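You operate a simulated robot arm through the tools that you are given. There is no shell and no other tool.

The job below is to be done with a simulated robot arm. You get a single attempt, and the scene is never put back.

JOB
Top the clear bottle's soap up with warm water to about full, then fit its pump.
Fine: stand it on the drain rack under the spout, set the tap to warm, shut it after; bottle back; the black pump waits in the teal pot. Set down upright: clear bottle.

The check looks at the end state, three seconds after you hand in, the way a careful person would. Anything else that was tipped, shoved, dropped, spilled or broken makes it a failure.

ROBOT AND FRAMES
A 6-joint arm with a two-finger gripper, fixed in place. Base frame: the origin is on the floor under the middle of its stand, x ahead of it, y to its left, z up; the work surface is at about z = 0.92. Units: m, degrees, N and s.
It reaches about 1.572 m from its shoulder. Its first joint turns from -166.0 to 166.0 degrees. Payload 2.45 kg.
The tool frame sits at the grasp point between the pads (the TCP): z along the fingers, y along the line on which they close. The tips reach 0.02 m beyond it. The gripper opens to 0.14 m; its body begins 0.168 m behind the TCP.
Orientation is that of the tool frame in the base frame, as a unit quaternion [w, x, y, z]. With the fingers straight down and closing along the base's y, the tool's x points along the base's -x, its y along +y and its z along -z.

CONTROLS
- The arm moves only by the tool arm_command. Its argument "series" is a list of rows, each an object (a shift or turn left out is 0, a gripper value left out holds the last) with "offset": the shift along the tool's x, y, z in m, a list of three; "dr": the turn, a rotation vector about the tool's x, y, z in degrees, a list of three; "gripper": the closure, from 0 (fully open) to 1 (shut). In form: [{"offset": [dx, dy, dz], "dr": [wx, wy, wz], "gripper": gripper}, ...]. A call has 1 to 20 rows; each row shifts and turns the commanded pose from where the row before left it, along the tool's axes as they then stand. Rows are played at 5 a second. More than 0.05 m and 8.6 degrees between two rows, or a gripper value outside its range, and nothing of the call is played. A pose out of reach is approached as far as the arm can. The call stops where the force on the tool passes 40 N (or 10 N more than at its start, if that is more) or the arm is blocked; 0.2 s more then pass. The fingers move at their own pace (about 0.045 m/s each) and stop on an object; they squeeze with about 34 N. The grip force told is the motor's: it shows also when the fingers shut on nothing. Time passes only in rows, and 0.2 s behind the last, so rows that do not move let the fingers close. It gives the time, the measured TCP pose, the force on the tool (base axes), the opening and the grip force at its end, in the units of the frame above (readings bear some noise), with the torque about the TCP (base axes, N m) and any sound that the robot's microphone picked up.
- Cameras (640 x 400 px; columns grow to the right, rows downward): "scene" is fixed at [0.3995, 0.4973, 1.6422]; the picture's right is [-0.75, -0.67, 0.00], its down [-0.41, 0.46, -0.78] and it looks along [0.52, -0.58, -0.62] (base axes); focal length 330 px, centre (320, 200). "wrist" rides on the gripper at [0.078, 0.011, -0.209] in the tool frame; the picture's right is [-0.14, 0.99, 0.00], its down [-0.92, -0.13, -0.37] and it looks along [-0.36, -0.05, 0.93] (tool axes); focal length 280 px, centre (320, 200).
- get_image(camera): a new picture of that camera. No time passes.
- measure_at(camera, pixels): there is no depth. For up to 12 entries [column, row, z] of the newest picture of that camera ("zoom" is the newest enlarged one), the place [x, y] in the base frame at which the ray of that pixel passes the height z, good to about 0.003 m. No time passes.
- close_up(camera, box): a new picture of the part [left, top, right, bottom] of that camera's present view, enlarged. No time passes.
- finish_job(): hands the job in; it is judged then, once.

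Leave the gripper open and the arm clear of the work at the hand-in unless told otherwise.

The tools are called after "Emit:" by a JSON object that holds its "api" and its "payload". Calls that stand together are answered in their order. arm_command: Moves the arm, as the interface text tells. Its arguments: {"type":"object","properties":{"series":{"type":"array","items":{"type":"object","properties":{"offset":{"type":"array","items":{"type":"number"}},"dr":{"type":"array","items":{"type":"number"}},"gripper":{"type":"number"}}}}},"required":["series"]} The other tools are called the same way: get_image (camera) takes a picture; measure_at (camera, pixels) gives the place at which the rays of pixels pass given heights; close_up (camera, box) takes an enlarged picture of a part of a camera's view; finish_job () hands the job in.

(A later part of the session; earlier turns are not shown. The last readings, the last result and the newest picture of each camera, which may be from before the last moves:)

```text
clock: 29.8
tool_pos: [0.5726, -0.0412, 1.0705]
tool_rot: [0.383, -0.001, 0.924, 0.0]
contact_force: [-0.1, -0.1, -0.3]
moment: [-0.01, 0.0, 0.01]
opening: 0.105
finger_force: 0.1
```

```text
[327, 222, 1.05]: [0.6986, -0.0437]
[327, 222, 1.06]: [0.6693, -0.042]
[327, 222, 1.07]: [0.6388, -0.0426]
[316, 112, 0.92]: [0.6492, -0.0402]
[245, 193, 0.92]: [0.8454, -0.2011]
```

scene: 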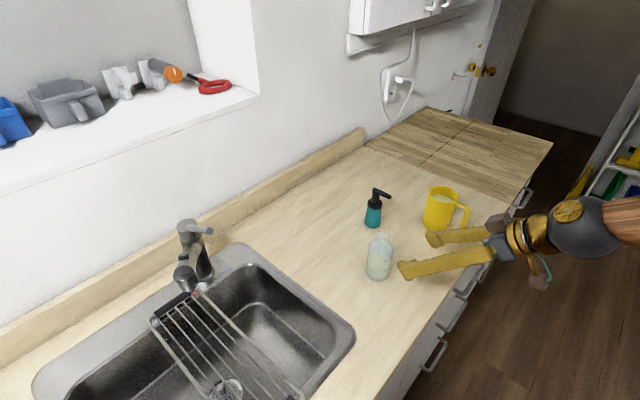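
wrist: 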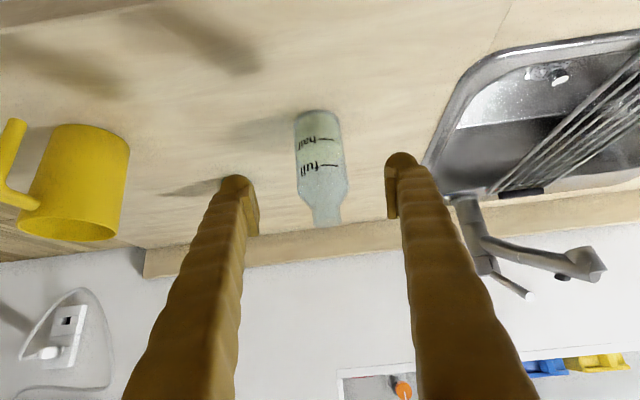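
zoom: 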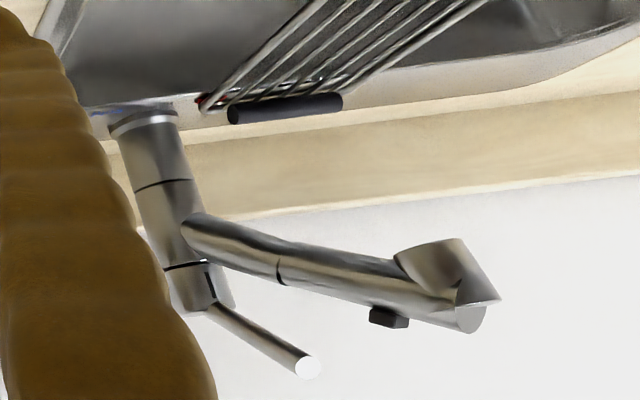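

The bottle is about 59 mm in diameter, with its axis near (0.678,-0.043) and a height of about 0.135–0.137 m. The gap between rack and spout looks only slightly taller, so I measure it from the same kind of view before lifting anything. I move the empty hand sideways to in front of the spout and stay clear of it.

Emit:
{"api": "arm_command", "payload": {"series": [{"offset": [0, 0.044, 0]}, {"offset": [0, 0.044, 0]}, {"offset": [0, 0.044, 0]}, {"offset": [0, 0.044, 0]}, {"offset": [0, 0.044, 0]}, {"offset": [0, 0.044, 0]}, {"offset": [0, 0.044, 0]}, {"offset": [0, 0.044, 0]}, {"offset": [0, 0.044, 0]}, {"offset": [-0.0141, 0, 0.0339]}, {"offset": [-0.0141, 0, 0.0339]}, {"offset": [-0.0141, 0, 0.0339]}, {"offset": [-0.0141, 0, 0.0339]}, {"offset": [-0.0141, 0, 0.0339]}, {"offset": [0, 0, 0]}]}}

Emit:
{"api": "get_image", "payload": {"camera": "wrist"}}

Emit:
{"api": "get_image", "payload": {"camera": "scene"}}

```text
clock: 33.0
tool_pos: [0.7422, 0.3397, 0.9985]
tool_rot: [0.384, 0.0, 0.923, -0.001]
contact_force: [0.5, -0.3, -0.4]
moment: [0.01, -0.02, -0.01]
opening: 0.105
finger_force: 0.1
out of reach, approached as far as the arm can: row 1, 2
```

```text
taken
```

wrist: 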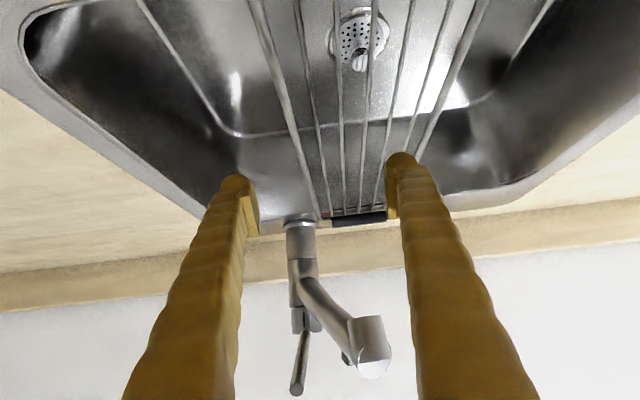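

```text
taken
```

scene: 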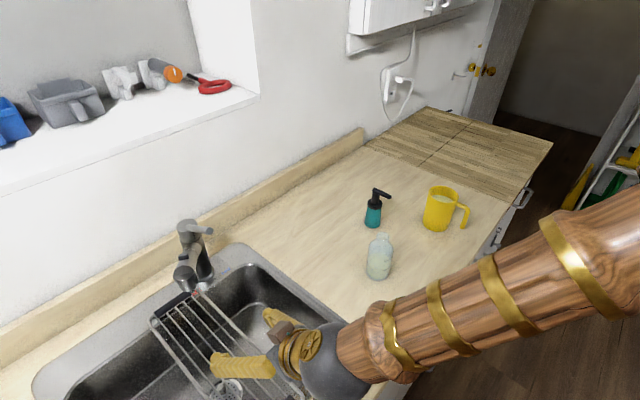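

Now the spout and rack show together. I zoom in on the spout outlet and the rack below it.

Emit:
{"api": "close_up", "payload": {"camera": "wrist", "box": [270, 170, 420, 400]}}

Emit:
{"api": "close_up", "payload": {"camera": "wrist", "box": [320, 290, 410, 390]}}

Emit:
{"api": "measure_at", "payload": {"camera": "wrist", "pixels": [[369, 320, 1.06], [369, 320, 1.07], [369, 320, 1.08], [369, 320, 1.09], [369, 320, 1.1], [322, 214, 0.92], [322, 214, 0.93], [322, 214, 0.94], [386, 212, 0.93], [386, 212, 0.94]]}}

```text
1.74 times, centred on (345, 285) of wrist
```

zoom: 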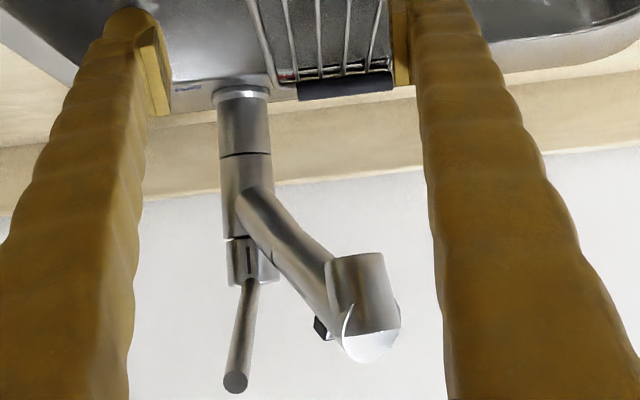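

```text
4.00 times, centred on (365, 340) of wrist
```

zoom: 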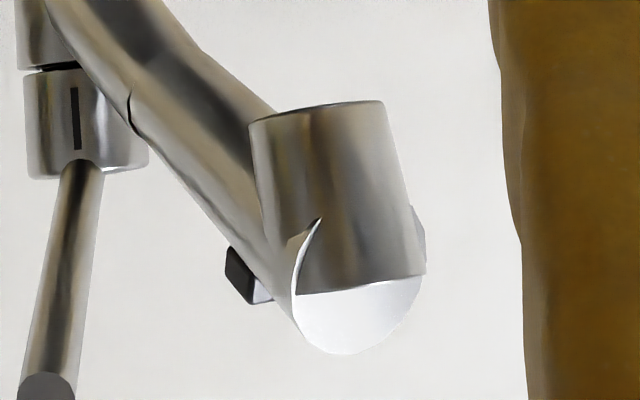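

```text
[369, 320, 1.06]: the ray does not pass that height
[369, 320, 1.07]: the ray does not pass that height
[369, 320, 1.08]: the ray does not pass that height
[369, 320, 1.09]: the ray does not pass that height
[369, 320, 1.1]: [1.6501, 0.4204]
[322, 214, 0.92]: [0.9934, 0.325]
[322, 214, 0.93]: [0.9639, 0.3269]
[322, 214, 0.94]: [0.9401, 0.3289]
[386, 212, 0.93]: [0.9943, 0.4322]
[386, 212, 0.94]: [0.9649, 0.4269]
```

The outlet edge is seen almost edge-on, at z≈1.089. With the rack at about 0.935 that leaves about 15 cm for a bottle of about 13.7 cm, so it fits with about 1.5 cm to spare. I retreat along the same path and return to the bottle's pre-grasp pose.

Emit:
{"api": "arm_command", "payload": {"series": [{"offset": [0.0141, 0, -0.0339]}, {"offset": [0.0141, 0, -0.0339]}, {"offset": [0.0141, 0, -0.0339]}, {"offset": [0.0141, 0, -0.0339]}, {"offset": [0.0141, 0, -0.0339]}, {"offset": [0, -0.0425, 0]}, {"offset": [0, -0.0425, 0]}, {"offset": [0, -0.0425, 0]}, {"offset": [0, -0.0425, 0]}, {"offset": [0, -0.0425, 0]}, {"offset": [0, -0.0425, 0]}, {"offset": [0, -0.0425, 0]}, {"offset": [0, -0.0425, 0]}, {"offset": [0, -0.0425, 0]}, {"offset": [0, 0, 0]}, {"offset": [0, 0, 0]}]}}

Emit:
{"api": "get_image", "payload": {"camera": "wrist"}}

```text
clock: 36.4
tool_pos: [0.5677, -0.0291, 1.0647]
tool_rot: [0.377, -0.03, 0.926, -0.017]
contact_force: [0.5, 1.4, 0.6]
moment: [-0.06, 0.1, -0.18]
opening: 0.1052
finger_force: 0.1
out of reach, approached as far as the arm can: row 13, 14
```

```text
taken
```

wrist: 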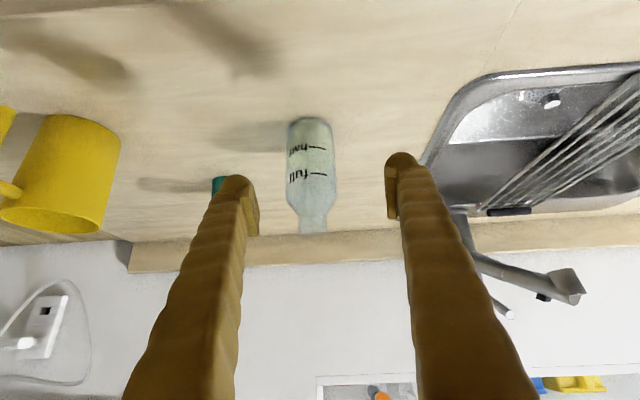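

The arm is at its near-side reach limit here (y −0.029 and about 4° twisted). I move forward along the fingers into comfortable reach while correcting the y offset and the twist, still outside the bottle.

Emit:
{"api": "arm_command", "payload": {"series": [{"offset": [-0.004, 0, 0.02], "dr": [0, 0, 0]}, {"offset": [-0.004, 0, 0.02], "dr": [-0.5, -0.7, 3.9]}, {"offset": [0, -0.013, 0]}, {"offset": [0, 0, 0]}]}}

Emit:
{"api": "get_image", "payload": {"camera": "wrist"}}

```text
clock: 37.4
tool_pos: [0.5969, -0.0393, 1.0467]
tool_rot: [0.388, 0.03, 0.921, 0.016]
contact_force: [0.7, -0.2, -0.3]
moment: [-0.02, -0.01, 0.02]
opening: 0.1049
finger_force: 0.1
out of reach, approached as far as the arm can: row 2
```

```text
taken
```

wrist: 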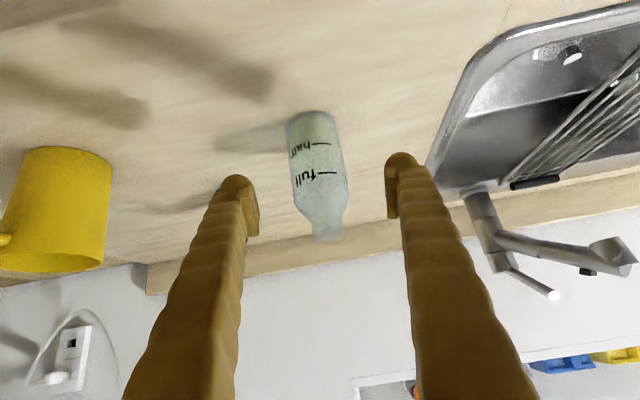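

That overcorrected the twist, because the command had kept the ideal orientation. I undo the 3.9° turn, nudge y by −3 mm, and check.

Emit:
{"api": "arm_command", "payload": {"series": [{"offset": [0, -0.003, 0.005], "dr": [0.4, 0.7, -3.9]}, {"offset": [0, 0, 0]}]}}

Emit:
{"api": "get_image", "payload": {"camera": "wrist"}}

```text
clock: 38.0
tool_pos: [0.6002, -0.0418, 1.0434]
tool_rot: [0.383, -0.001, 0.924, 0.001]
contact_force: [-0.5, 0.1, -0.6]
moment: [-0.01, -0.04, 0.0]
opening: 0.105
finger_force: 0.1
```

```text
taken
```

wrist: 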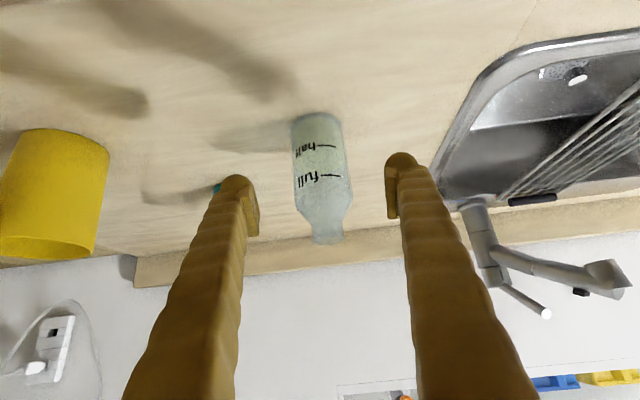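

The pose is clean now: the bottle's axis is at column ~321, centred between the fingers. I advance 10.8 cm along the fingers so they pass on either side of the body.

Emit:
{"api": "arm_command", "payload": {"series": [{"offset": [0, 0.001, 0.027]}, {"offset": [0, 0, 0.027]}, {"offset": [0, 0, 0.027]}, {"offset": [0, 0, 0.027]}, {"offset": [0, 0, 0]}]}}

Emit:
{"api": "get_image", "payload": {"camera": "wrist"}}

Emit:
{"api": "close_up", "payload": {"camera": "scene", "box": [320, 180, 480, 300]}}

```text
clock: 39.2
tool_pos: [0.6766, -0.0422, 0.9656]
tool_rot: [0.384, -0.002, 0.923, 0.001]
contact_force: [0.2, -0.9, 0.4]
moment: [0.0, 0.03, 0.0]
opening: 0.105
finger_force: 0.1
```

```text
taken
```

wrist: 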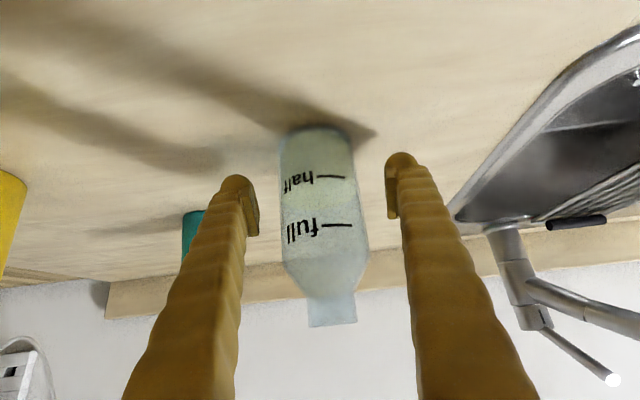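

```text
3.33 times, centred on (400, 240) of scene
```

zoom: 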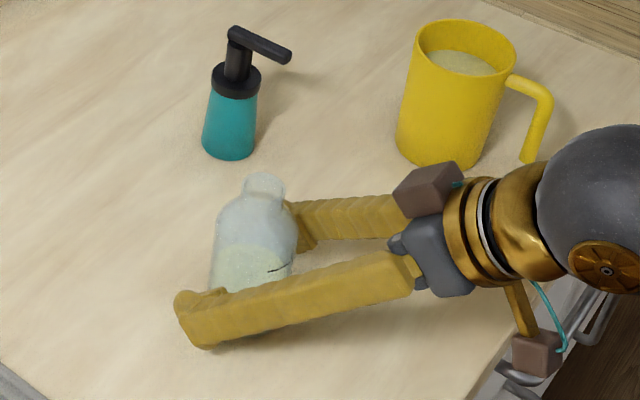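

The fingers straddle the bottle with no contact, centred at column ~320. I close the grip.

Emit:
{"api": "arm_command", "payload": {"series": [{"gripper": 1.0}, {"gripper": 1.0}, {"gripper": 1.0}, {"gripper": 1.0}, {"gripper": 1.0}]}}

Emit:
{"api": "get_image", "payload": {"camera": "wrist"}}

```text
clock: 40.4
tool_pos: [0.6761, -0.0422, 0.9658]
tool_rot: [0.384, -0.001, 0.923, -0.001]
contact_force: [-0.7, -0.6, 0.8]
moment: [-0.08, 0.02, -0.03]
opening: 0.065
finger_force: 33.7
```

```text
taken
```

wrist: 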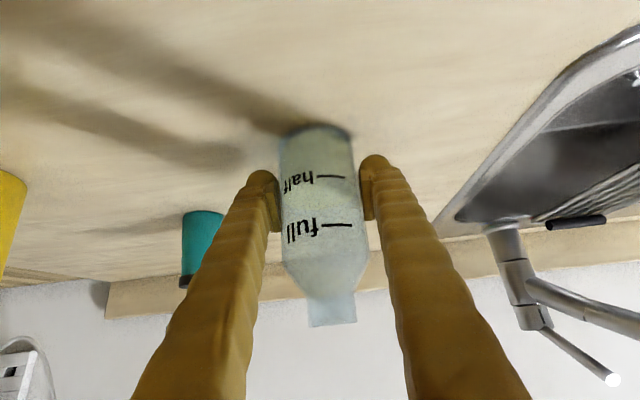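

I have the bottle (65 mm). I note the home grip pose as TCP (0.6763,-0.0422,0.9657). I lift straight up slowly and watch the force.

Emit:
{"api": "arm_command", "payload": {"series": [{"offset": [-0.0035, 0, -0.0035]}, {"offset": [-0.007, 0, -0.007]}, {"offset": [-0.0106, 0, -0.0106]}, {"offset": [-0.0141, 0, -0.0141]}, {"offset": [-0.0141, 0, -0.0141]}, {"offset": [-0.0141, 0, -0.0141]}, {"offset": [-0.0141, 0, -0.0141]}, {"offset": [-0.0106, 0, -0.0106]}, {"offset": [0, 0, 0]}]}}

Emit:
{"api": "get_image", "payload": {"camera": "wrist"}}

Emit:
{"api": "get_image", "payload": {"camera": "scene"}}

```text
clock: 42.4
tool_pos: [0.6775, -0.0421, 1.0909]
tool_rot: [0.384, -0.001, 0.923, 0.001]
contact_force: [0.0, 0.2, -2.2]
moment: [-0.03, -0.03, 0.02]
opening: 0.0647
finger_force: 33.7
```

```text
taken
```

wrist: 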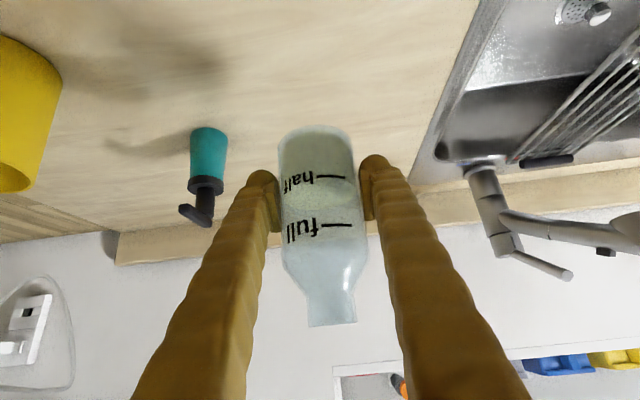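

```text
taken
```

scene: 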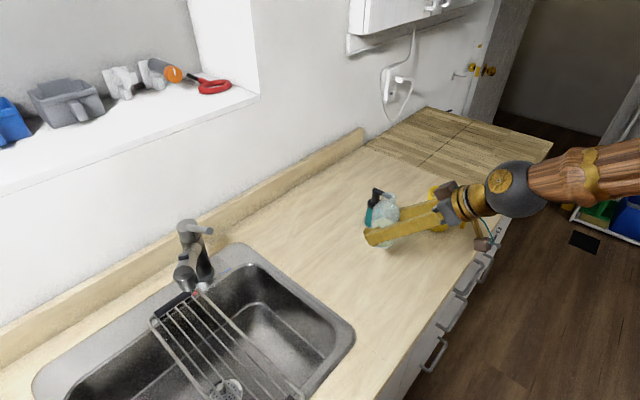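

The bottle is up and upright, carrying about 2 N. I carry it level along +y at this height to in front of the spout, with the x position unchanged.

Emit:
{"api": "arm_command", "payload": {"series": [{"offset": [0, 0.01, 0]}, {"offset": [0, 0.02, 0]}, {"offset": [0, 0.03, 0]}, {"offset": [0, 0.035, 0]}, {"offset": [0, 0.035, 0]}, {"offset": [0, 0.035, 0]}, {"offset": [0, 0.035, 0]}, {"offset": [0, 0.035, 0]}, {"offset": [0, 0.035, 0]}, {"offset": [0, 0.035, 0]}, {"offset": [0, 0.035, 0]}, {"offset": [0, 0.03, 0]}, {"offset": [0, 0.02, 0]}, {"offset": [0, 0.013, 0]}, {"offset": [0, 0, 0]}]}}

Emit:
{"api": "get_image", "payload": {"camera": "wrist"}}

Emit:
{"api": "get_image", "payload": {"camera": "scene"}}

```text
clock: 45.6
tool_pos: [0.6763, 0.3613, 1.0905]
tool_rot: [0.384, 0.0, 0.923, 0.0]
contact_force: [-0.4, -1.1, -1.0]
moment: [0.03, 0.01, 0.03]
opening: 0.0644
finger_force: 33.6
```

```text
taken
```

wrist: 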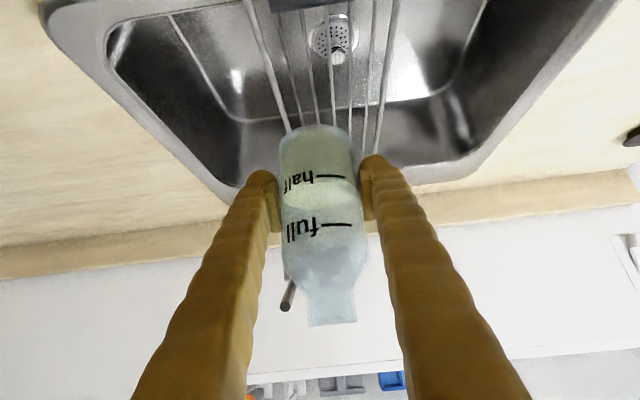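

```text
taken
```

scene: 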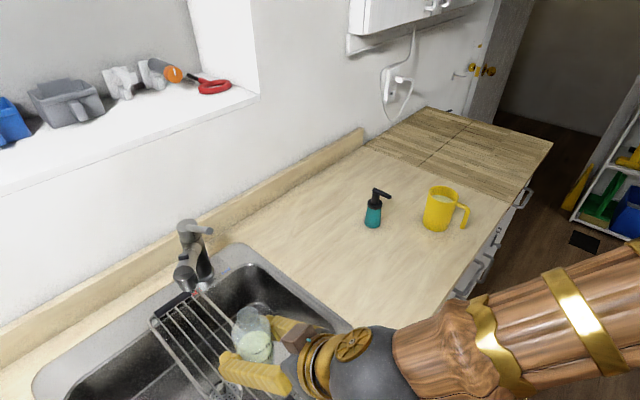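

I bring the bottle diagonally down to just in front of the spout: TCP to about (0.761,0.361,1.00), base about 2 cm above the rack.

Emit:
{"api": "arm_command", "payload": {"series": [{"offset": [0.0005, 0, 0.015]}, {"offset": [0.0006, 0, 0.025]}, {"offset": [0.0006, 0, 0.025]}, {"offset": [0.0006, 0, 0.025]}, {"offset": [0.0006, 0, 0.02]}, {"offset": [0.0006, 0, 0.0137]}, {"offset": [0, 0, 0]}]}}

Emit:
{"api": "get_image", "payload": {"camera": "wrist"}}

Emit:
{"api": "close_up", "payload": {"camera": "scene", "box": [130, 210, 310, 400]}}

```text
clock: 47.2
tool_pos: [0.7635, 0.3621, 1.0005]
tool_rot: [0.384, 0.0, 0.923, 0.0]
contact_force: [-1.0, -0.3, -0.1]
moment: [-0.02, -0.01, 0.01]
opening: 0.0643
finger_force: 33.7
```

```text
taken
```

wrist: 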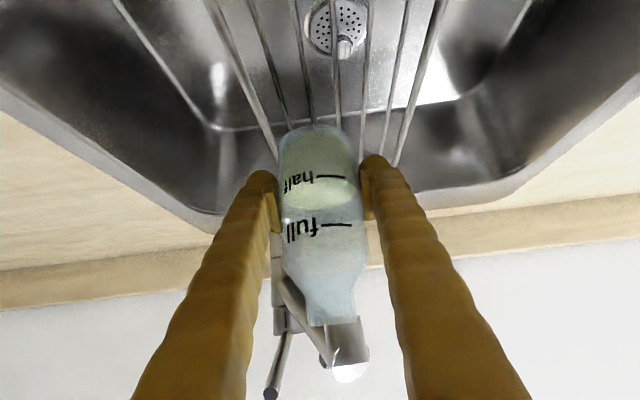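

```text
2.11 times, centred on (220, 305) of scene
```

zoom: 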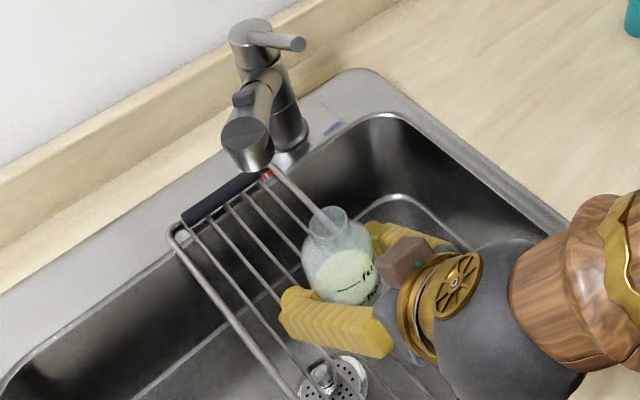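

I'm in front of the spout and the bottle neck stays below outlet height. I lower gently in 4 mm steps to find the rack.

Emit:
{"api": "arm_command", "payload": {"series": [{"offset": [0.0028, 0, 0.0028]}, {"offset": [0.0028, 0, 0.0028]}, {"offset": [0.0028, 0, 0.0028]}, {"offset": [0, 0, 0]}]}}

Emit:
{"api": "close_up", "payload": {"camera": "wrist", "box": [240, 90, 400, 390]}}

```text
clock: 48.2
tool_pos: [0.7615, 0.362, 0.9891]
tool_rot: [0.383, -0.001, 0.924, 0.0]
contact_force: [-0.2, -0.3, -0.7]
moment: [-0.02, -0.01, -0.01]
opening: 0.0644
finger_force: 33.5
```

```text
1.33 times, centred on (320, 240) of wrist
```

zoom: 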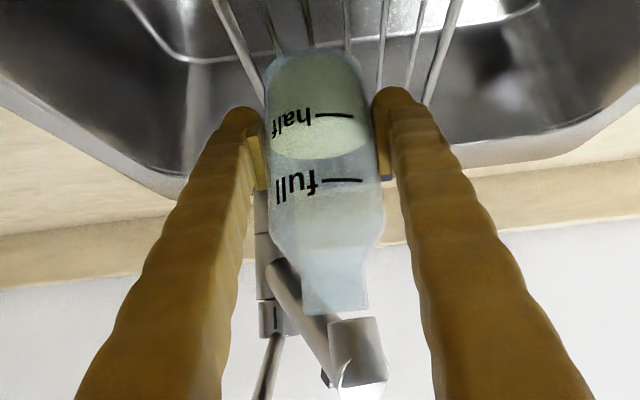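

No contact yet. I continue with 2 mm steps.

Emit:
{"api": "arm_command", "payload": {"series": [{"offset": [0.0014, 0, 0.0014]}, {"offset": [0.0014, 0, 0.0014]}, {"offset": [0, 0, 0]}]}}

```text
clock: 49.0
tool_pos: [0.762, 0.362, 0.9861]
tool_rot: [0.384, -0.002, 0.924, 0.001]
contact_force: [0.2, -0.1, -0.8]
moment: [-0.02, 0.03, -0.03]
opening: 0.0646
finger_force: 34.0
```

Still free. Two more 2 mm steps follow.

Emit:
{"api": "arm_command", "payload": {"series": [{"offset": [0.0014, 0, 0.0014]}, {"offset": [0, 0, 0]}]}}

Emit:
{"api": "arm_command", "payload": {"series": [{"offset": [0.0014, 0, 0.0014]}, {"offset": [0, 0, 0]}]}}

```text
clock: 49.6
tool_pos: [0.7616, 0.3615, 0.9833]
tool_rot: [0.384, -0.001, 0.923, 0.0]
contact_force: [-0.1, 0.2, -0.8]
moment: [-0.04, -0.01, 0.0]
opening: 0.0646
finger_force: 34.4
```

```text
clock: 50.2
tool_pos: [0.7612, 0.3625, 0.9819]
tool_rot: [0.383, -0.001, 0.924, 0.0]
contact_force: [-0.2, 1.6, 0.5]
moment: [0.02, -0.02, 0.0]
opening: 0.0646
finger_force: 33.8
```

The force may just be starting to change at z=0.982. I take one more 2 mm step.

Emit:
{"api": "arm_command", "payload": {"series": [{"offset": [0.0014, 0, 0.0014]}, {"offset": [0, 0, 0]}]}}

```text
clock: 50.8
tool_pos: [0.7614, 0.3617, 0.9792]
tool_rot: [0.384, -0.001, 0.923, 0.0]
contact_force: [-0.2, 0.5, -1.1]
moment: [0.01, -0.01, 0.0]
opening: 0.0645
finger_force: 34.4
```

Still free. I continue one step at a time.

Emit:
{"api": "arm_command", "payload": {"series": [{"offset": [0.0014, 0, 0.0014]}, {"offset": [0, 0, 0]}]}}

Emit:
{"api": "arm_command", "payload": {"series": [{"offset": [0.0014, 0, 0.0014]}, {"offset": [0, 0, 0]}]}}

```text
clock: 51.4
tool_pos: [0.7627, 0.3616, 0.9779]
tool_rot: [0.384, 0.0, 0.923, 0.0]
contact_force: [-1.6, 0.2, 21.5]
moment: [-0.61, -0.11, -0.13]
opening: 0.0646
finger_force: 33.8
```

```text
clock: 52.0
tool_pos: [0.7629, 0.3603, 0.9751]
tool_rot: [0.385, 0.0, 0.923, -0.001]
contact_force: [-2.7, 1.4, 35.2]
moment: [-0.08, -0.14, -0.06]
opening: 0.0646
finger_force: 34.2
```

Contact with the rack came at TCP z≈0.978, so the rack top is at about 0.932. I raise 6–7 mm and slide forward under the spout in small steps; the bottle top should be at about 1.072, below the outlet at 1.089.

Emit:
{"api": "arm_command", "payload": {"series": [{"offset": [-0.005, 0, -0.005]}, {"offset": [0, 0, 0]}, {"offset": [-0.0141, 0, 0.0141]}, {"offset": [-0.0141, 0, 0.0141]}, {"offset": [-0.0141, 0, 0.0141]}, {"offset": [0, 0, 0]}]}}

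Emit:
{"api": "get_image", "payload": {"camera": "wrist"}}

Emit:
{"api": "close_up", "payload": {"camera": "scene", "box": [130, 210, 310, 400]}}

```text
clock: 53.4
tool_pos: [0.8223, 0.3616, 0.9823]
tool_rot: [0.383, -0.001, 0.924, 0.0]
contact_force: [-0.5, 0.1, -1.9]
moment: [-0.01, 0.0, 0.0]
opening: 0.0641
finger_force: 33.7
```

```text
taken
```

wrist: 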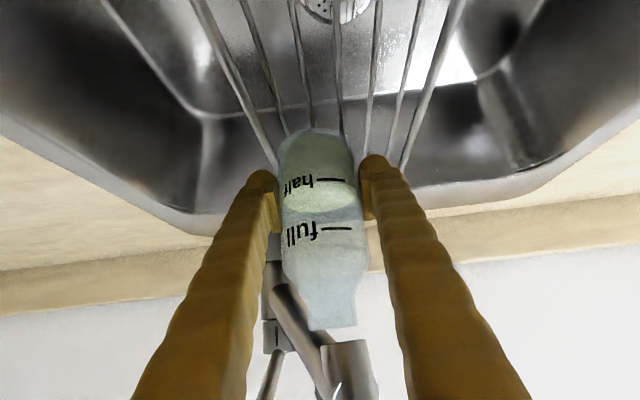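

```text
2.11 times, centred on (220, 305) of scene
```

zoom: 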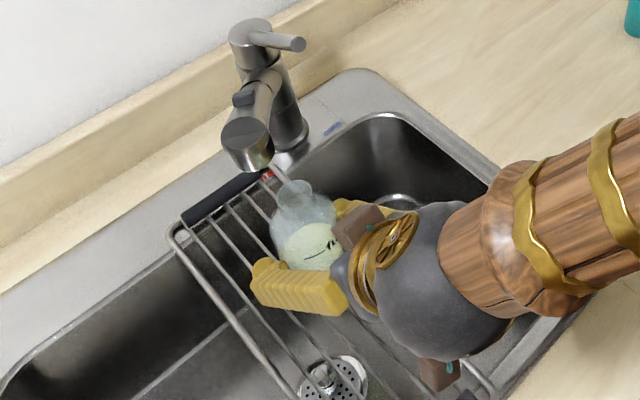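

The neck centre is at column ~331 and the spout head at ~345, and after perspective the spout lies about 5 mm further toward +y. I shift +5 mm in y and go 3 cm further forward.

Emit:
{"api": "arm_command", "payload": {"series": [{"offset": [0, 0.005, 0]}, {"offset": [-0.0106, 0, 0.0106]}, {"offset": [-0.0106, 0, 0.0106]}, {"offset": [0, 0, 0]}]}}

Emit:
{"api": "get_image", "payload": {"camera": "wrist"}}

Emit:
{"api": "close_up", "payload": {"camera": "scene", "box": [130, 210, 310, 400]}}

```text
clock: 54.4
tool_pos: [0.8516, 0.369, 0.9809]
tool_rot: [0.383, -0.001, 0.924, 0.0]
contact_force: [-0.2, 0.4, -0.8]
moment: [0.0, 0.02, 0.02]
opening: 0.0645
finger_force: 33.8
```

```text
taken
```

wrist: 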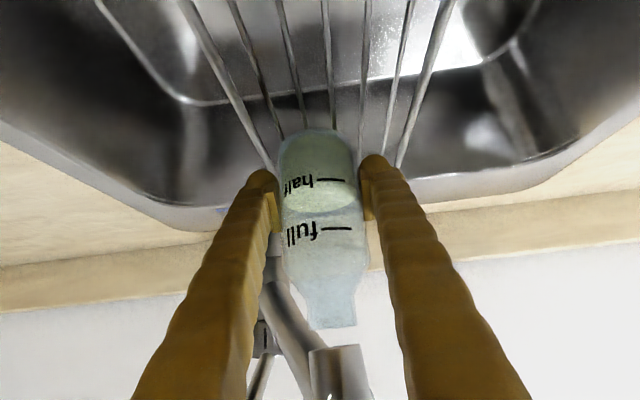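

```text
2.11 times, centred on (220, 305) of scene
```

zoom: 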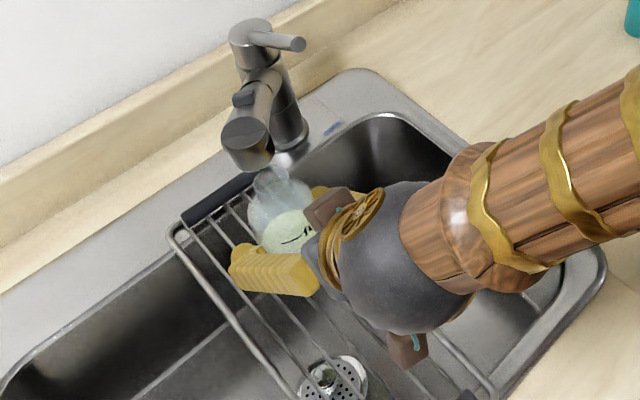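

Nearly there. I shift +2 mm in y and 19 mm forward to put the neck under the outlet.

Emit:
{"api": "arm_command", "payload": {"series": [{"offset": [0, 0.002, 0]}, {"offset": [-0.0067, 0, 0.0067]}, {"offset": [-0.0067, 0, 0.0067]}, {"offset": [0, 0, 0]}]}}

Emit:
{"api": "get_image", "payload": {"camera": "wrist"}}

Emit:
{"api": "close_up", "payload": {"camera": "scene", "box": [160, 250, 250, 350]}}

```text
clock: 55.4
tool_pos: [0.8717, 0.37, 0.9819]
tool_rot: [0.384, -0.001, 0.924, 0.0]
contact_force: [-0.2, 0.6, -0.2]
moment: [-0.01, -0.03, 0.02]
opening: 0.0642
finger_force: 33.7
```

```text
taken
```

wrist: 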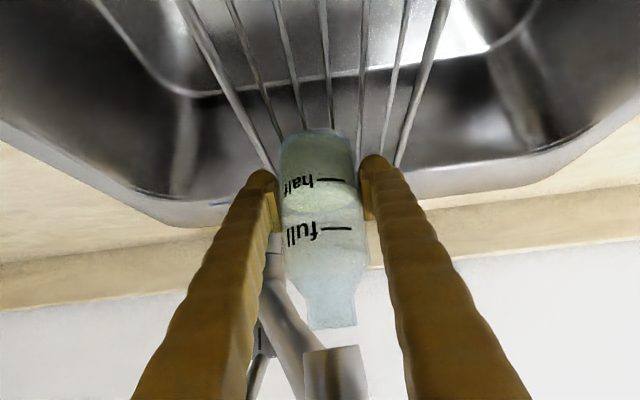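

```text
4.00 times, centred on (205, 300) of scene
```

zoom: 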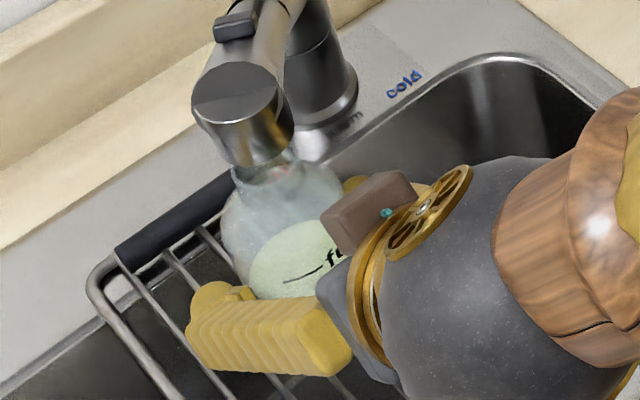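

Laterally the neck (column ~332) now sits under the outlet (column ~332). To check the depth alignment I zoom closer in the scene view.

Emit:
{"api": "close_up", "payload": {"camera": "scene", "box": [165, 255, 225, 315]}}

Emit:
{"api": "close_up", "payload": {"camera": "wrist", "box": [270, 270, 390, 400]}}

```text
6.67 times, centred on (195, 285) of scene
```

zoom: 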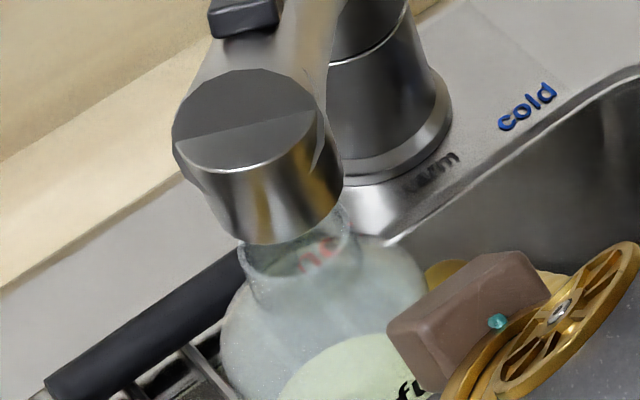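

```text
3.08 times, centred on (330, 335) of wrist
```

zoom: 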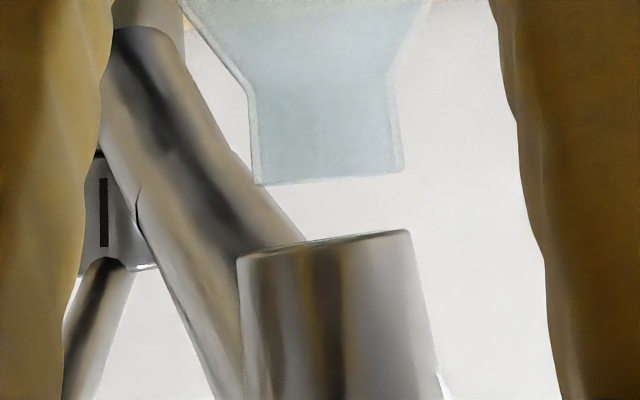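

My estimates put the stream about 4 mm further in x and about 3 mm less in y than the neck axis. I make that small correction and then lower onto the rack until light contact.

Emit:
{"api": "arm_command", "payload": {"series": [{"offset": [-0.0028, -0.003, 0.0028]}, {"offset": [0.0014, 0, 0.0014]}, {"offset": [0, 0, 0]}]}}

```text
clock: 56.2
tool_pos: [0.8753, 0.3654, 0.982]
tool_rot: [0.384, 0.0, 0.923, 0.0]
contact_force: [-0.4, 0.3, -0.6]
moment: [0.03, 0.03, -0.03]
opening: 0.0639
finger_force: 34.6
```

I lower in 1.5 mm steps to touch down.

Emit:
{"api": "arm_command", "payload": {"series": [{"offset": [0.0011, 0, 0.0011]}, {"offset": [0, 0, 0]}]}}

```text
clock: 56.8
tool_pos: [0.8743, 0.3649, 0.9809]
tool_rot: [0.383, 0.0, 0.924, 0.0]
contact_force: [0.1, -0.2, -0.5]
moment: [0.01, 0.02, 0.02]
opening: 0.0641
finger_force: 33.6
```

Free still. Next step.

Emit:
{"api": "arm_command", "payload": {"series": [{"offset": [0.0011, 0, 0.0011]}, {"offset": [0, 0, 0]}]}}

```text
clock: 57.4
tool_pos: [0.8731, 0.3663, 0.979]
tool_rot: [0.384, -0.001, 0.923, 0.001]
contact_force: [-0.8, -0.6, -1.4]
moment: [0.02, 0.0, -0.04]
opening: 0.064
finger_force: 34.2
```

Free still. Next step.

Emit:
{"api": "arm_command", "payload": {"series": [{"offset": [0.0009, 0, 0.0009]}, {"offset": [0, 0, 0]}]}}

```text
clock: 58.0
tool_pos: [0.8745, 0.3667, 0.977]
tool_rot: [0.384, -0.001, 0.923, 0.0]
contact_force: [-0.5, -0.6, 0.4]
moment: [-0.04, -0.02, -0.02]
opening: 0.0641
finger_force: 34.1
```

The force is just beginning to turn. One more millimetre.

Emit:
{"api": "arm_command", "payload": {"series": [{"offset": [0.0008, 0, 0.0008]}, {"offset": [0, 0, 0]}]}}

```text
clock: 58.6
tool_pos: [0.8739, 0.3658, 0.9755]
tool_rot: [0.384, -0.001, 0.923, 0.001]
contact_force: [-1.3, 1.3, 16.6]
moment: [-0.39, -0.11, -0.01]
opening: 0.0639
finger_force: 34.0
```

Seated on the rack (16 N). I open the fingers and check the bottle before retreating.

Emit:
{"api": "arm_command", "payload": {"series": [{"offset": [-0.0004, 0, -0.0004], "gripper": 0.9}, {"gripper": 0.25}, {"gripper": 0.25}, {"gripper": 0.25}, {"gripper": 0.25}]}}

Emit:
{"api": "get_image", "payload": {"camera": "wrist"}}

```text
clock: 59.8
tool_pos: [0.8748, 0.365, 0.9752]
tool_rot: [0.383, -0.001, 0.924, 0.0]
contact_force: [0.1, -0.5, -0.1]
moment: [0.02, -0.01, 0.03]
opening: 0.1051
finger_force: 0.0
```

```text
taken
```

wrist: 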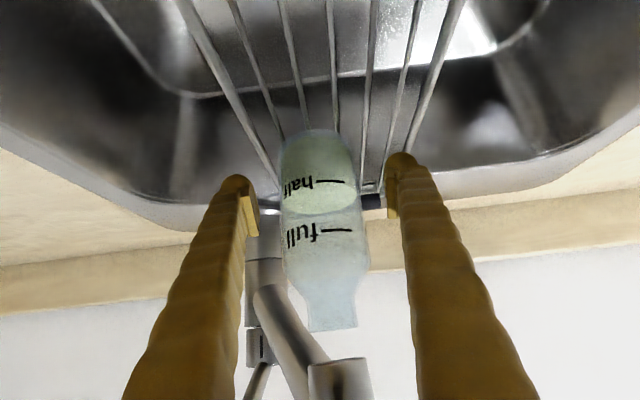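

The bottle stands upright and free on the rack. I retreat straight back along the fingers.

Emit:
{"api": "arm_command", "payload": {"series": [{"offset": [0, 0, -0.02]}, {"offset": [0, 0, -0.03]}, {"offset": [0, 0, -0.04]}, {"offset": [0, 0, -0.04]}, {"offset": [0, 0, -0.04]}, {"offset": [0, 0, -0.04]}, {"offset": [0, 0, 0]}]}}

Emit:
{"api": "get_image", "payload": {"camera": "wrist"}}

Emit:
{"api": "close_up", "payload": {"camera": "scene", "box": [140, 220, 280, 360]}}

```text
clock: 61.4
tool_pos: [0.7248, 0.3673, 1.1257]
tool_rot: [0.384, -0.001, 0.923, 0.001]
contact_force: [-0.2, -0.2, 0.1]
moment: [-0.01, 0.04, 0.03]
opening: 0.1052
finger_force: 0.0
```

```text
taken
```

wrist: 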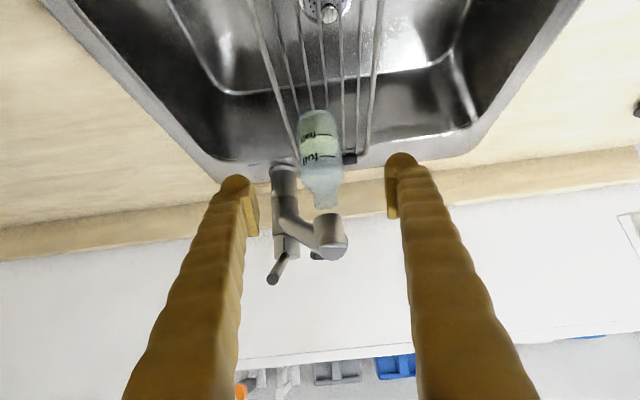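

```text
2.86 times, centred on (210, 290) of scene
```

zoom: 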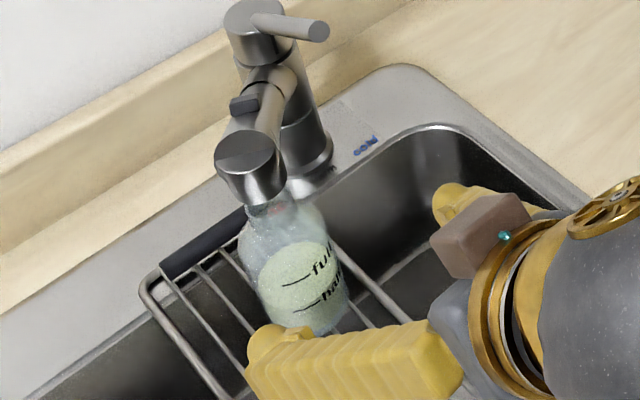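

The bottle stands under the spout. I zoom in on the neck and outlet from both cameras.

Emit:
{"api": "close_up", "payload": {"camera": "wrist", "box": [270, 100, 370, 290]}}

Emit:
{"api": "close_up", "payload": {"camera": "scene", "box": [170, 255, 250, 345]}}

```text
2.11 times, centred on (320, 195) of wrist
```

zoom: 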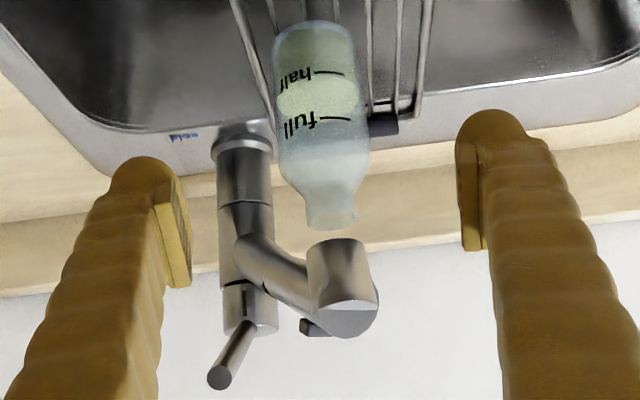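

```text
4.44 times, centred on (210, 300) of scene
```

zoom: 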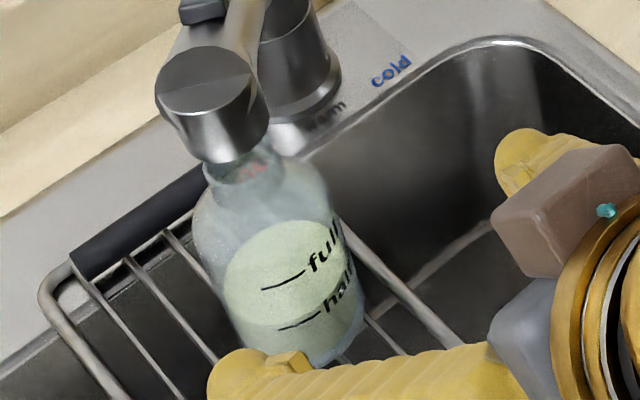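

The alignment looks good, and the "full" and "half" marks are easy to read from the scene camera. I rise, straighten the hand to point down, and go above the lever (now at y≈0.280).

Emit:
{"api": "arm_command", "payload": {"series": [{"offset": [-0.031, -0.0174, -0.031]}, {"offset": [-0.031, -0.0174, -0.031]}, {"offset": [-0.031, -0.0174, -0.031]}, {"offset": [-0.031, -0.0174, -0.031]}, {"offset": [-0.031, -0.0174, -0.031]}, {"dr": [0, 7.5, 0], "gripper": 0.5}, {"dr": [0, 7.5, 0]}, {"dr": [0, 7.5, 0]}, {"dr": [0, 7.5, 0]}, {"dr": [0, 7.5, 0]}, {"dr": [0, 7.5, 0]}, {"offset": [-0.04, 0, 0]}, {"offset": [-0.04, 0, 0]}, {"offset": [-0.04, 0, 0]}, {"offset": [-0.04, 0, 0]}, {"offset": [-0.04, 0, 0]}, {"offset": [0, 0, 0]}]}}

Emit:
{"api": "get_image", "payload": {"camera": "wrist"}}

Emit:
{"api": "get_image", "payload": {"camera": "scene"}}

```text
clock: 65.0
tool_pos: [0.926, 0.2801, 1.344]
tool_rot: [0.001, -0.001, 1.0, 0.0]
contact_force: [0.3, -0.4, 0.1]
moment: [0.01, -0.05, -0.01]
opening: 0.0699
finger_force: 0.1
```

```text
taken
```

wrist: 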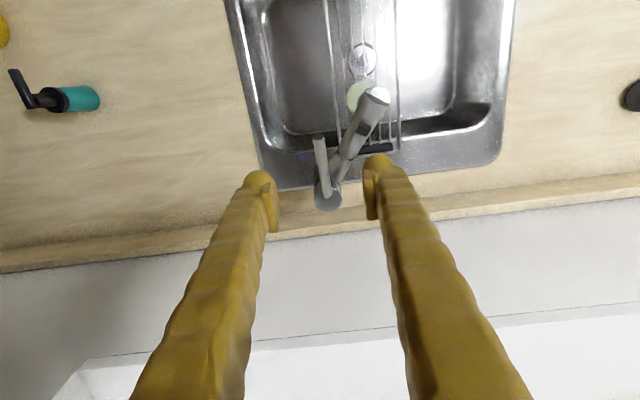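

```text
taken
```

scene: 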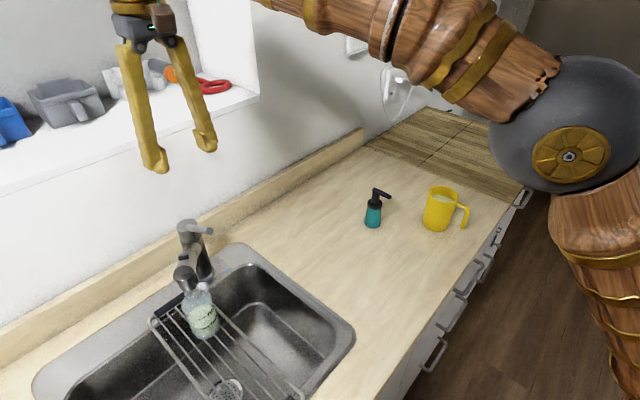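

The lever is directly under the grip axis (column ~320 at row ~149). The scene camera has an unobstructed view of the bottle. I descend onto the lever and stop at z≈1.168.

Emit:
{"api": "arm_command", "payload": {"series": [{"offset": [0, 0, 0.04]}, {"offset": [0, 0, 0.04]}, {"offset": [0, 0, 0.04]}, {"offset": [0, 0, 0.035]}, {"offset": [0, 0, 0.021]}, {"offset": [0, 0, 0]}]}}

Emit:
{"api": "close_up", "payload": {"camera": "wrist", "box": [230, 100, 420, 260]}}

Emit:
{"api": "close_up", "payload": {"camera": "scene", "box": [120, 180, 260, 360]}}

```text
clock: 66.4
tool_pos: [0.9256, 0.279, 1.1672]
tool_rot: [0.0, -0.001, 1.0, 0.001]
contact_force: [0.6, 0.4, -0.2]
moment: [-0.02, 0.0, -0.04]
opening: 0.0699
finger_force: 0.0
```

```text
2.50 times, centred on (325, 180) of wrist
```

zoom: 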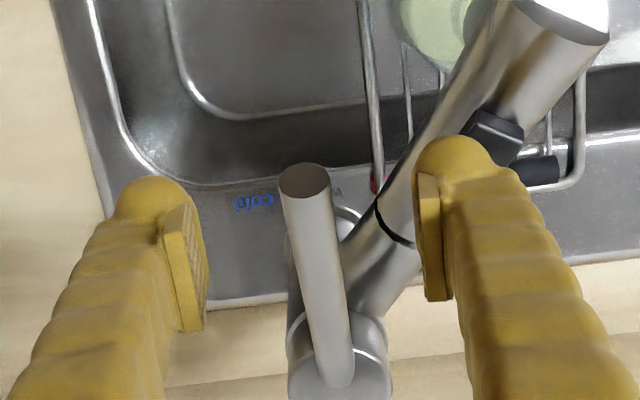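

```text
2.22 times, centred on (190, 270) of scene
```

zoom: 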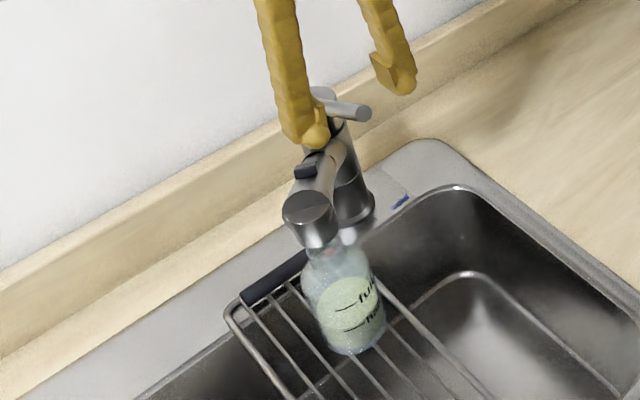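

The fingers straddle the rod. I close on it.

Emit:
{"api": "arm_command", "payload": {"series": [{"gripper": 1.0}, {"gripper": 1.0}, {"gripper": 1.0}, {"gripper": 1.0}, {"gripper": 1.0}]}}

Emit:
{"api": "close_up", "payload": {"camera": "scene", "box": [160, 250, 250, 350]}}

```text
clock: 67.6
tool_pos: [0.9262, 0.2793, 1.169]
tool_rot: [0.001, -0.001, 1.0, -0.001]
contact_force: [-0.6, 0.4, -0.7]
moment: [0.01, 0.07, -0.01]
opening: 0.0154
finger_force: 40.0
```

```text
4.00 times, centred on (205, 300) of scene
```

zoom: 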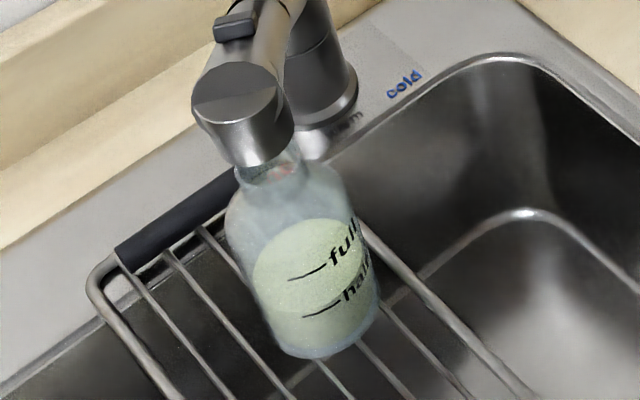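

Gripped, with no load. The liquid's front edge sits at the "half" line (zoom row ~312). I lift the lever one small step (5 mm) and look.

Emit:
{"api": "arm_command", "payload": {"series": [{"offset": [-0.002, 0, -0.005]}]}}

Emit:
{"api": "close_up", "payload": {"camera": "scene", "box": [160, 250, 250, 350]}}

```text
clock: 68.0
tool_pos: [0.9278, 0.2785, 1.1723]
tool_rot: [0.001, -0.001, 1.0, 0.0]
contact_force: [-0.1, 0.0, -9.1]
moment: [0.05, 0.71, 0.07]
opening: 0.0151
finger_force: 41.2
```

```text
4.00 times, centred on (205, 300) of scene
```

zoom: 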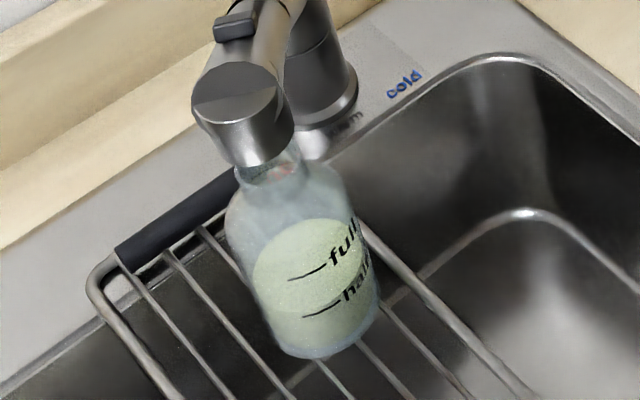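

No flow yet. I lift a further 3 mm.

Emit:
{"api": "arm_command", "payload": {"series": [{"offset": [-0.0014, 0, -0.003]}]}}

Emit:
{"api": "close_up", "payload": {"camera": "scene", "box": [160, 250, 250, 350]}}

```text
clock: 68.4
tool_pos: [0.9291, 0.2768, 1.1748]
tool_rot: [0.0, -0.001, 1.0, 0.0]
contact_force: [7.2, 1.4, -12.0]
moment: [0.0, 0.42, 0.02]
opening: 0.0147
finger_force: 41.4
```

```text
4.00 times, centred on (205, 300) of scene
```

zoom: 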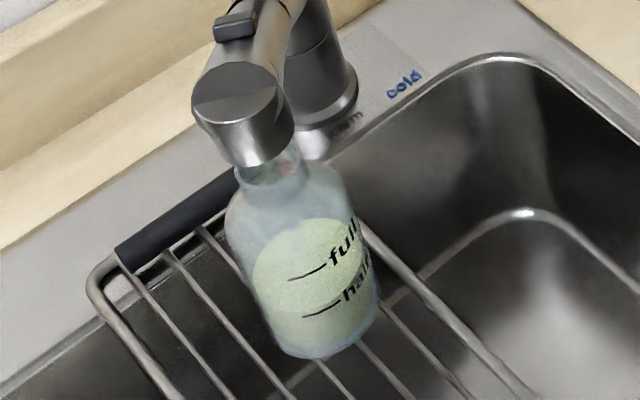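

Hardly any change. I add another 2.5 mm, to the height where it flowed in the test.

Emit:
{"api": "arm_command", "payload": {"series": [{"offset": [-0.0012, 0, -0.0025]}]}}

Emit:
{"api": "close_up", "payload": {"camera": "scene", "box": [160, 250, 250, 350]}}

```text
clock: 68.8
tool_pos: [0.9302, 0.2791, 1.1771]
tool_rot: [0.001, -0.001, 1.0, 0.0]
contact_force: [13.8, 1.6, -11.7]
moment: [0.03, -0.04, 0.02]
opening: 0.0145
finger_force: 39.9
```

```text
4.00 times, centred on (205, 300) of scene
```

zoom: 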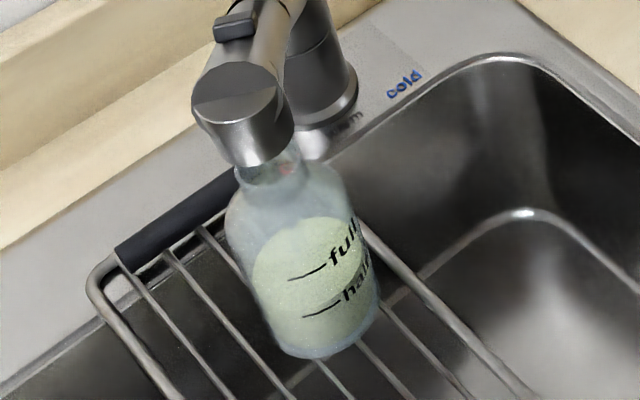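

I zoom tightly to see whether the level moves and whether a stream enters the neck.

Emit:
{"api": "close_up", "payload": {"camera": "scene", "box": [178, 280, 226, 342]}}

Emit:
{"api": "get_image", "payload": {"camera": "wrist"}}

```text
6.45 times, centred on (202, 311) of scene
```

zoom: 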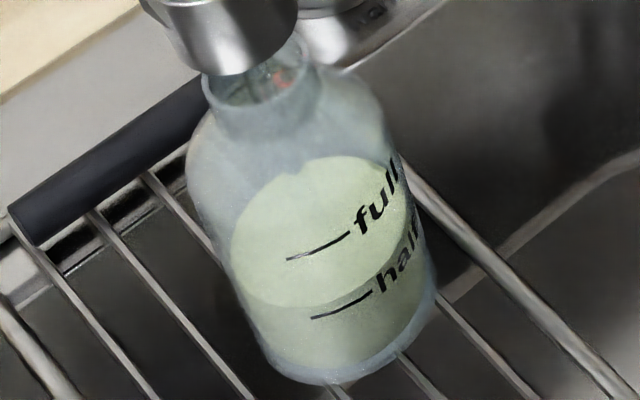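

```text
taken
```

wrist: 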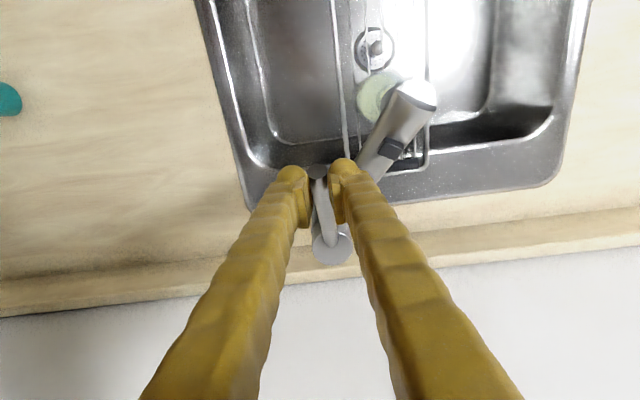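

The level's front edge may have crept just above "half". I wait three rows without moving to see the rate.

Emit:
{"api": "arm_command", "payload": {"series": [{"offset": [0, 0, 0]}, {"offset": [0, 0, 0]}]}}

Emit:
{"api": "close_up", "payload": {"camera": "scene", "box": [178, 280, 226, 342]}}

```text
clock: 69.4
tool_pos: [0.9284, 0.2784, 1.1769]
tool_rot: [0.001, -0.001, 1.0, -0.001]
contact_force: [17.9, 0.1, -11.5]
moment: [0.0, -0.36, -0.01]
opening: 0.0144
finger_force: 41.1
```

```text
6.45 times, centred on (202, 311) of scene
```

zoom: 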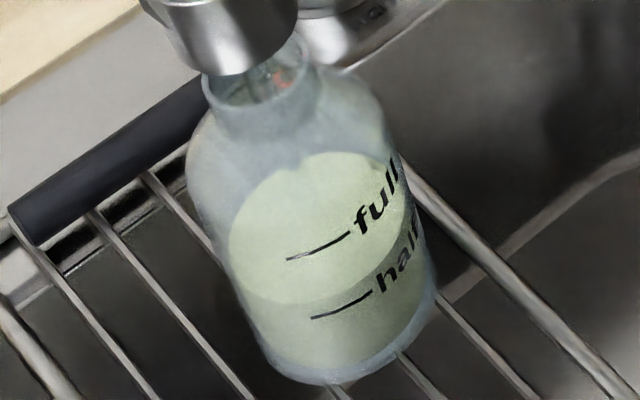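

The level is rising slowly and the stream enters the neck (a small notch shows at the back edge of the surface). I keep the lever where it is and let 1.4 s pass.

Emit:
{"api": "arm_command", "payload": {"series": [{"offset": [0, 0, 0]}, {"offset": [0, 0, 0]}, {"offset": [0, 0, 0]}, {"offset": [0, 0, 0]}, {"offset": [0, 0, 0]}, {"offset": [0, 0, 0]}]}}

Emit:
{"api": "close_up", "payload": {"camera": "scene", "box": [178, 280, 226, 342]}}

```text
clock: 70.8
tool_pos: [0.93, 0.2792, 1.1766]
tool_rot: [0.001, -0.002, 1.0, -0.001]
contact_force: [20.5, 0.2, -9.3]
moment: [0.03, -0.77, 0.02]
opening: 0.0144
finger_force: 40.8
```

```text
6.45 times, centred on (202, 311) of scene
```

zoom: 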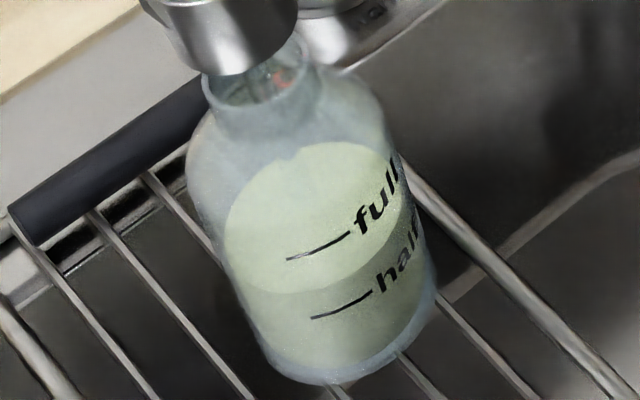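

The front edge moved from row ~303 to ~292 in 1.4 s, and the "full" dash is at row ~259, so about 4.5 s remain. I wait 2.6 s and look again.

Emit:
{"api": "arm_command", "payload": {"series": [{"offset": [0, 0, 0]}, {"offset": [0, 0, 0]}, {"offset": [0, 0, 0]}, {"offset": [0, 0, 0]}, {"offset": [0, 0, 0]}, {"offset": [0, 0, 0]}, {"offset": [0, 0, 0]}, {"offset": [0, 0, 0]}, {"offset": [0, 0, 0]}, {"offset": [0, 0, 0]}, {"offset": [0, 0, 0]}, {"offset": [0, 0, 0]}]}}

Emit:
{"api": "close_up", "payload": {"camera": "scene", "box": [178, 280, 226, 342]}}

```text
clock: 73.4
tool_pos: [0.9295, 0.2781, 1.1773]
tool_rot: [0.001, -0.001, 1.0, 0.0]
contact_force: [8.3, 1.0, -5.6]
moment: [0.01, -0.22, -0.05]
opening: 0.014
finger_force: 39.7
```

```text
6.45 times, centred on (202, 311) of scene
```

zoom: 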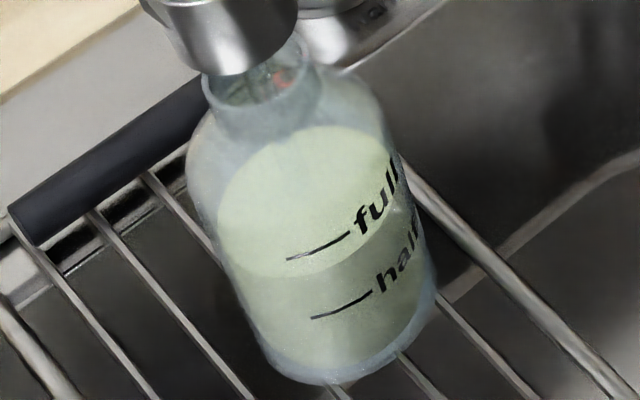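

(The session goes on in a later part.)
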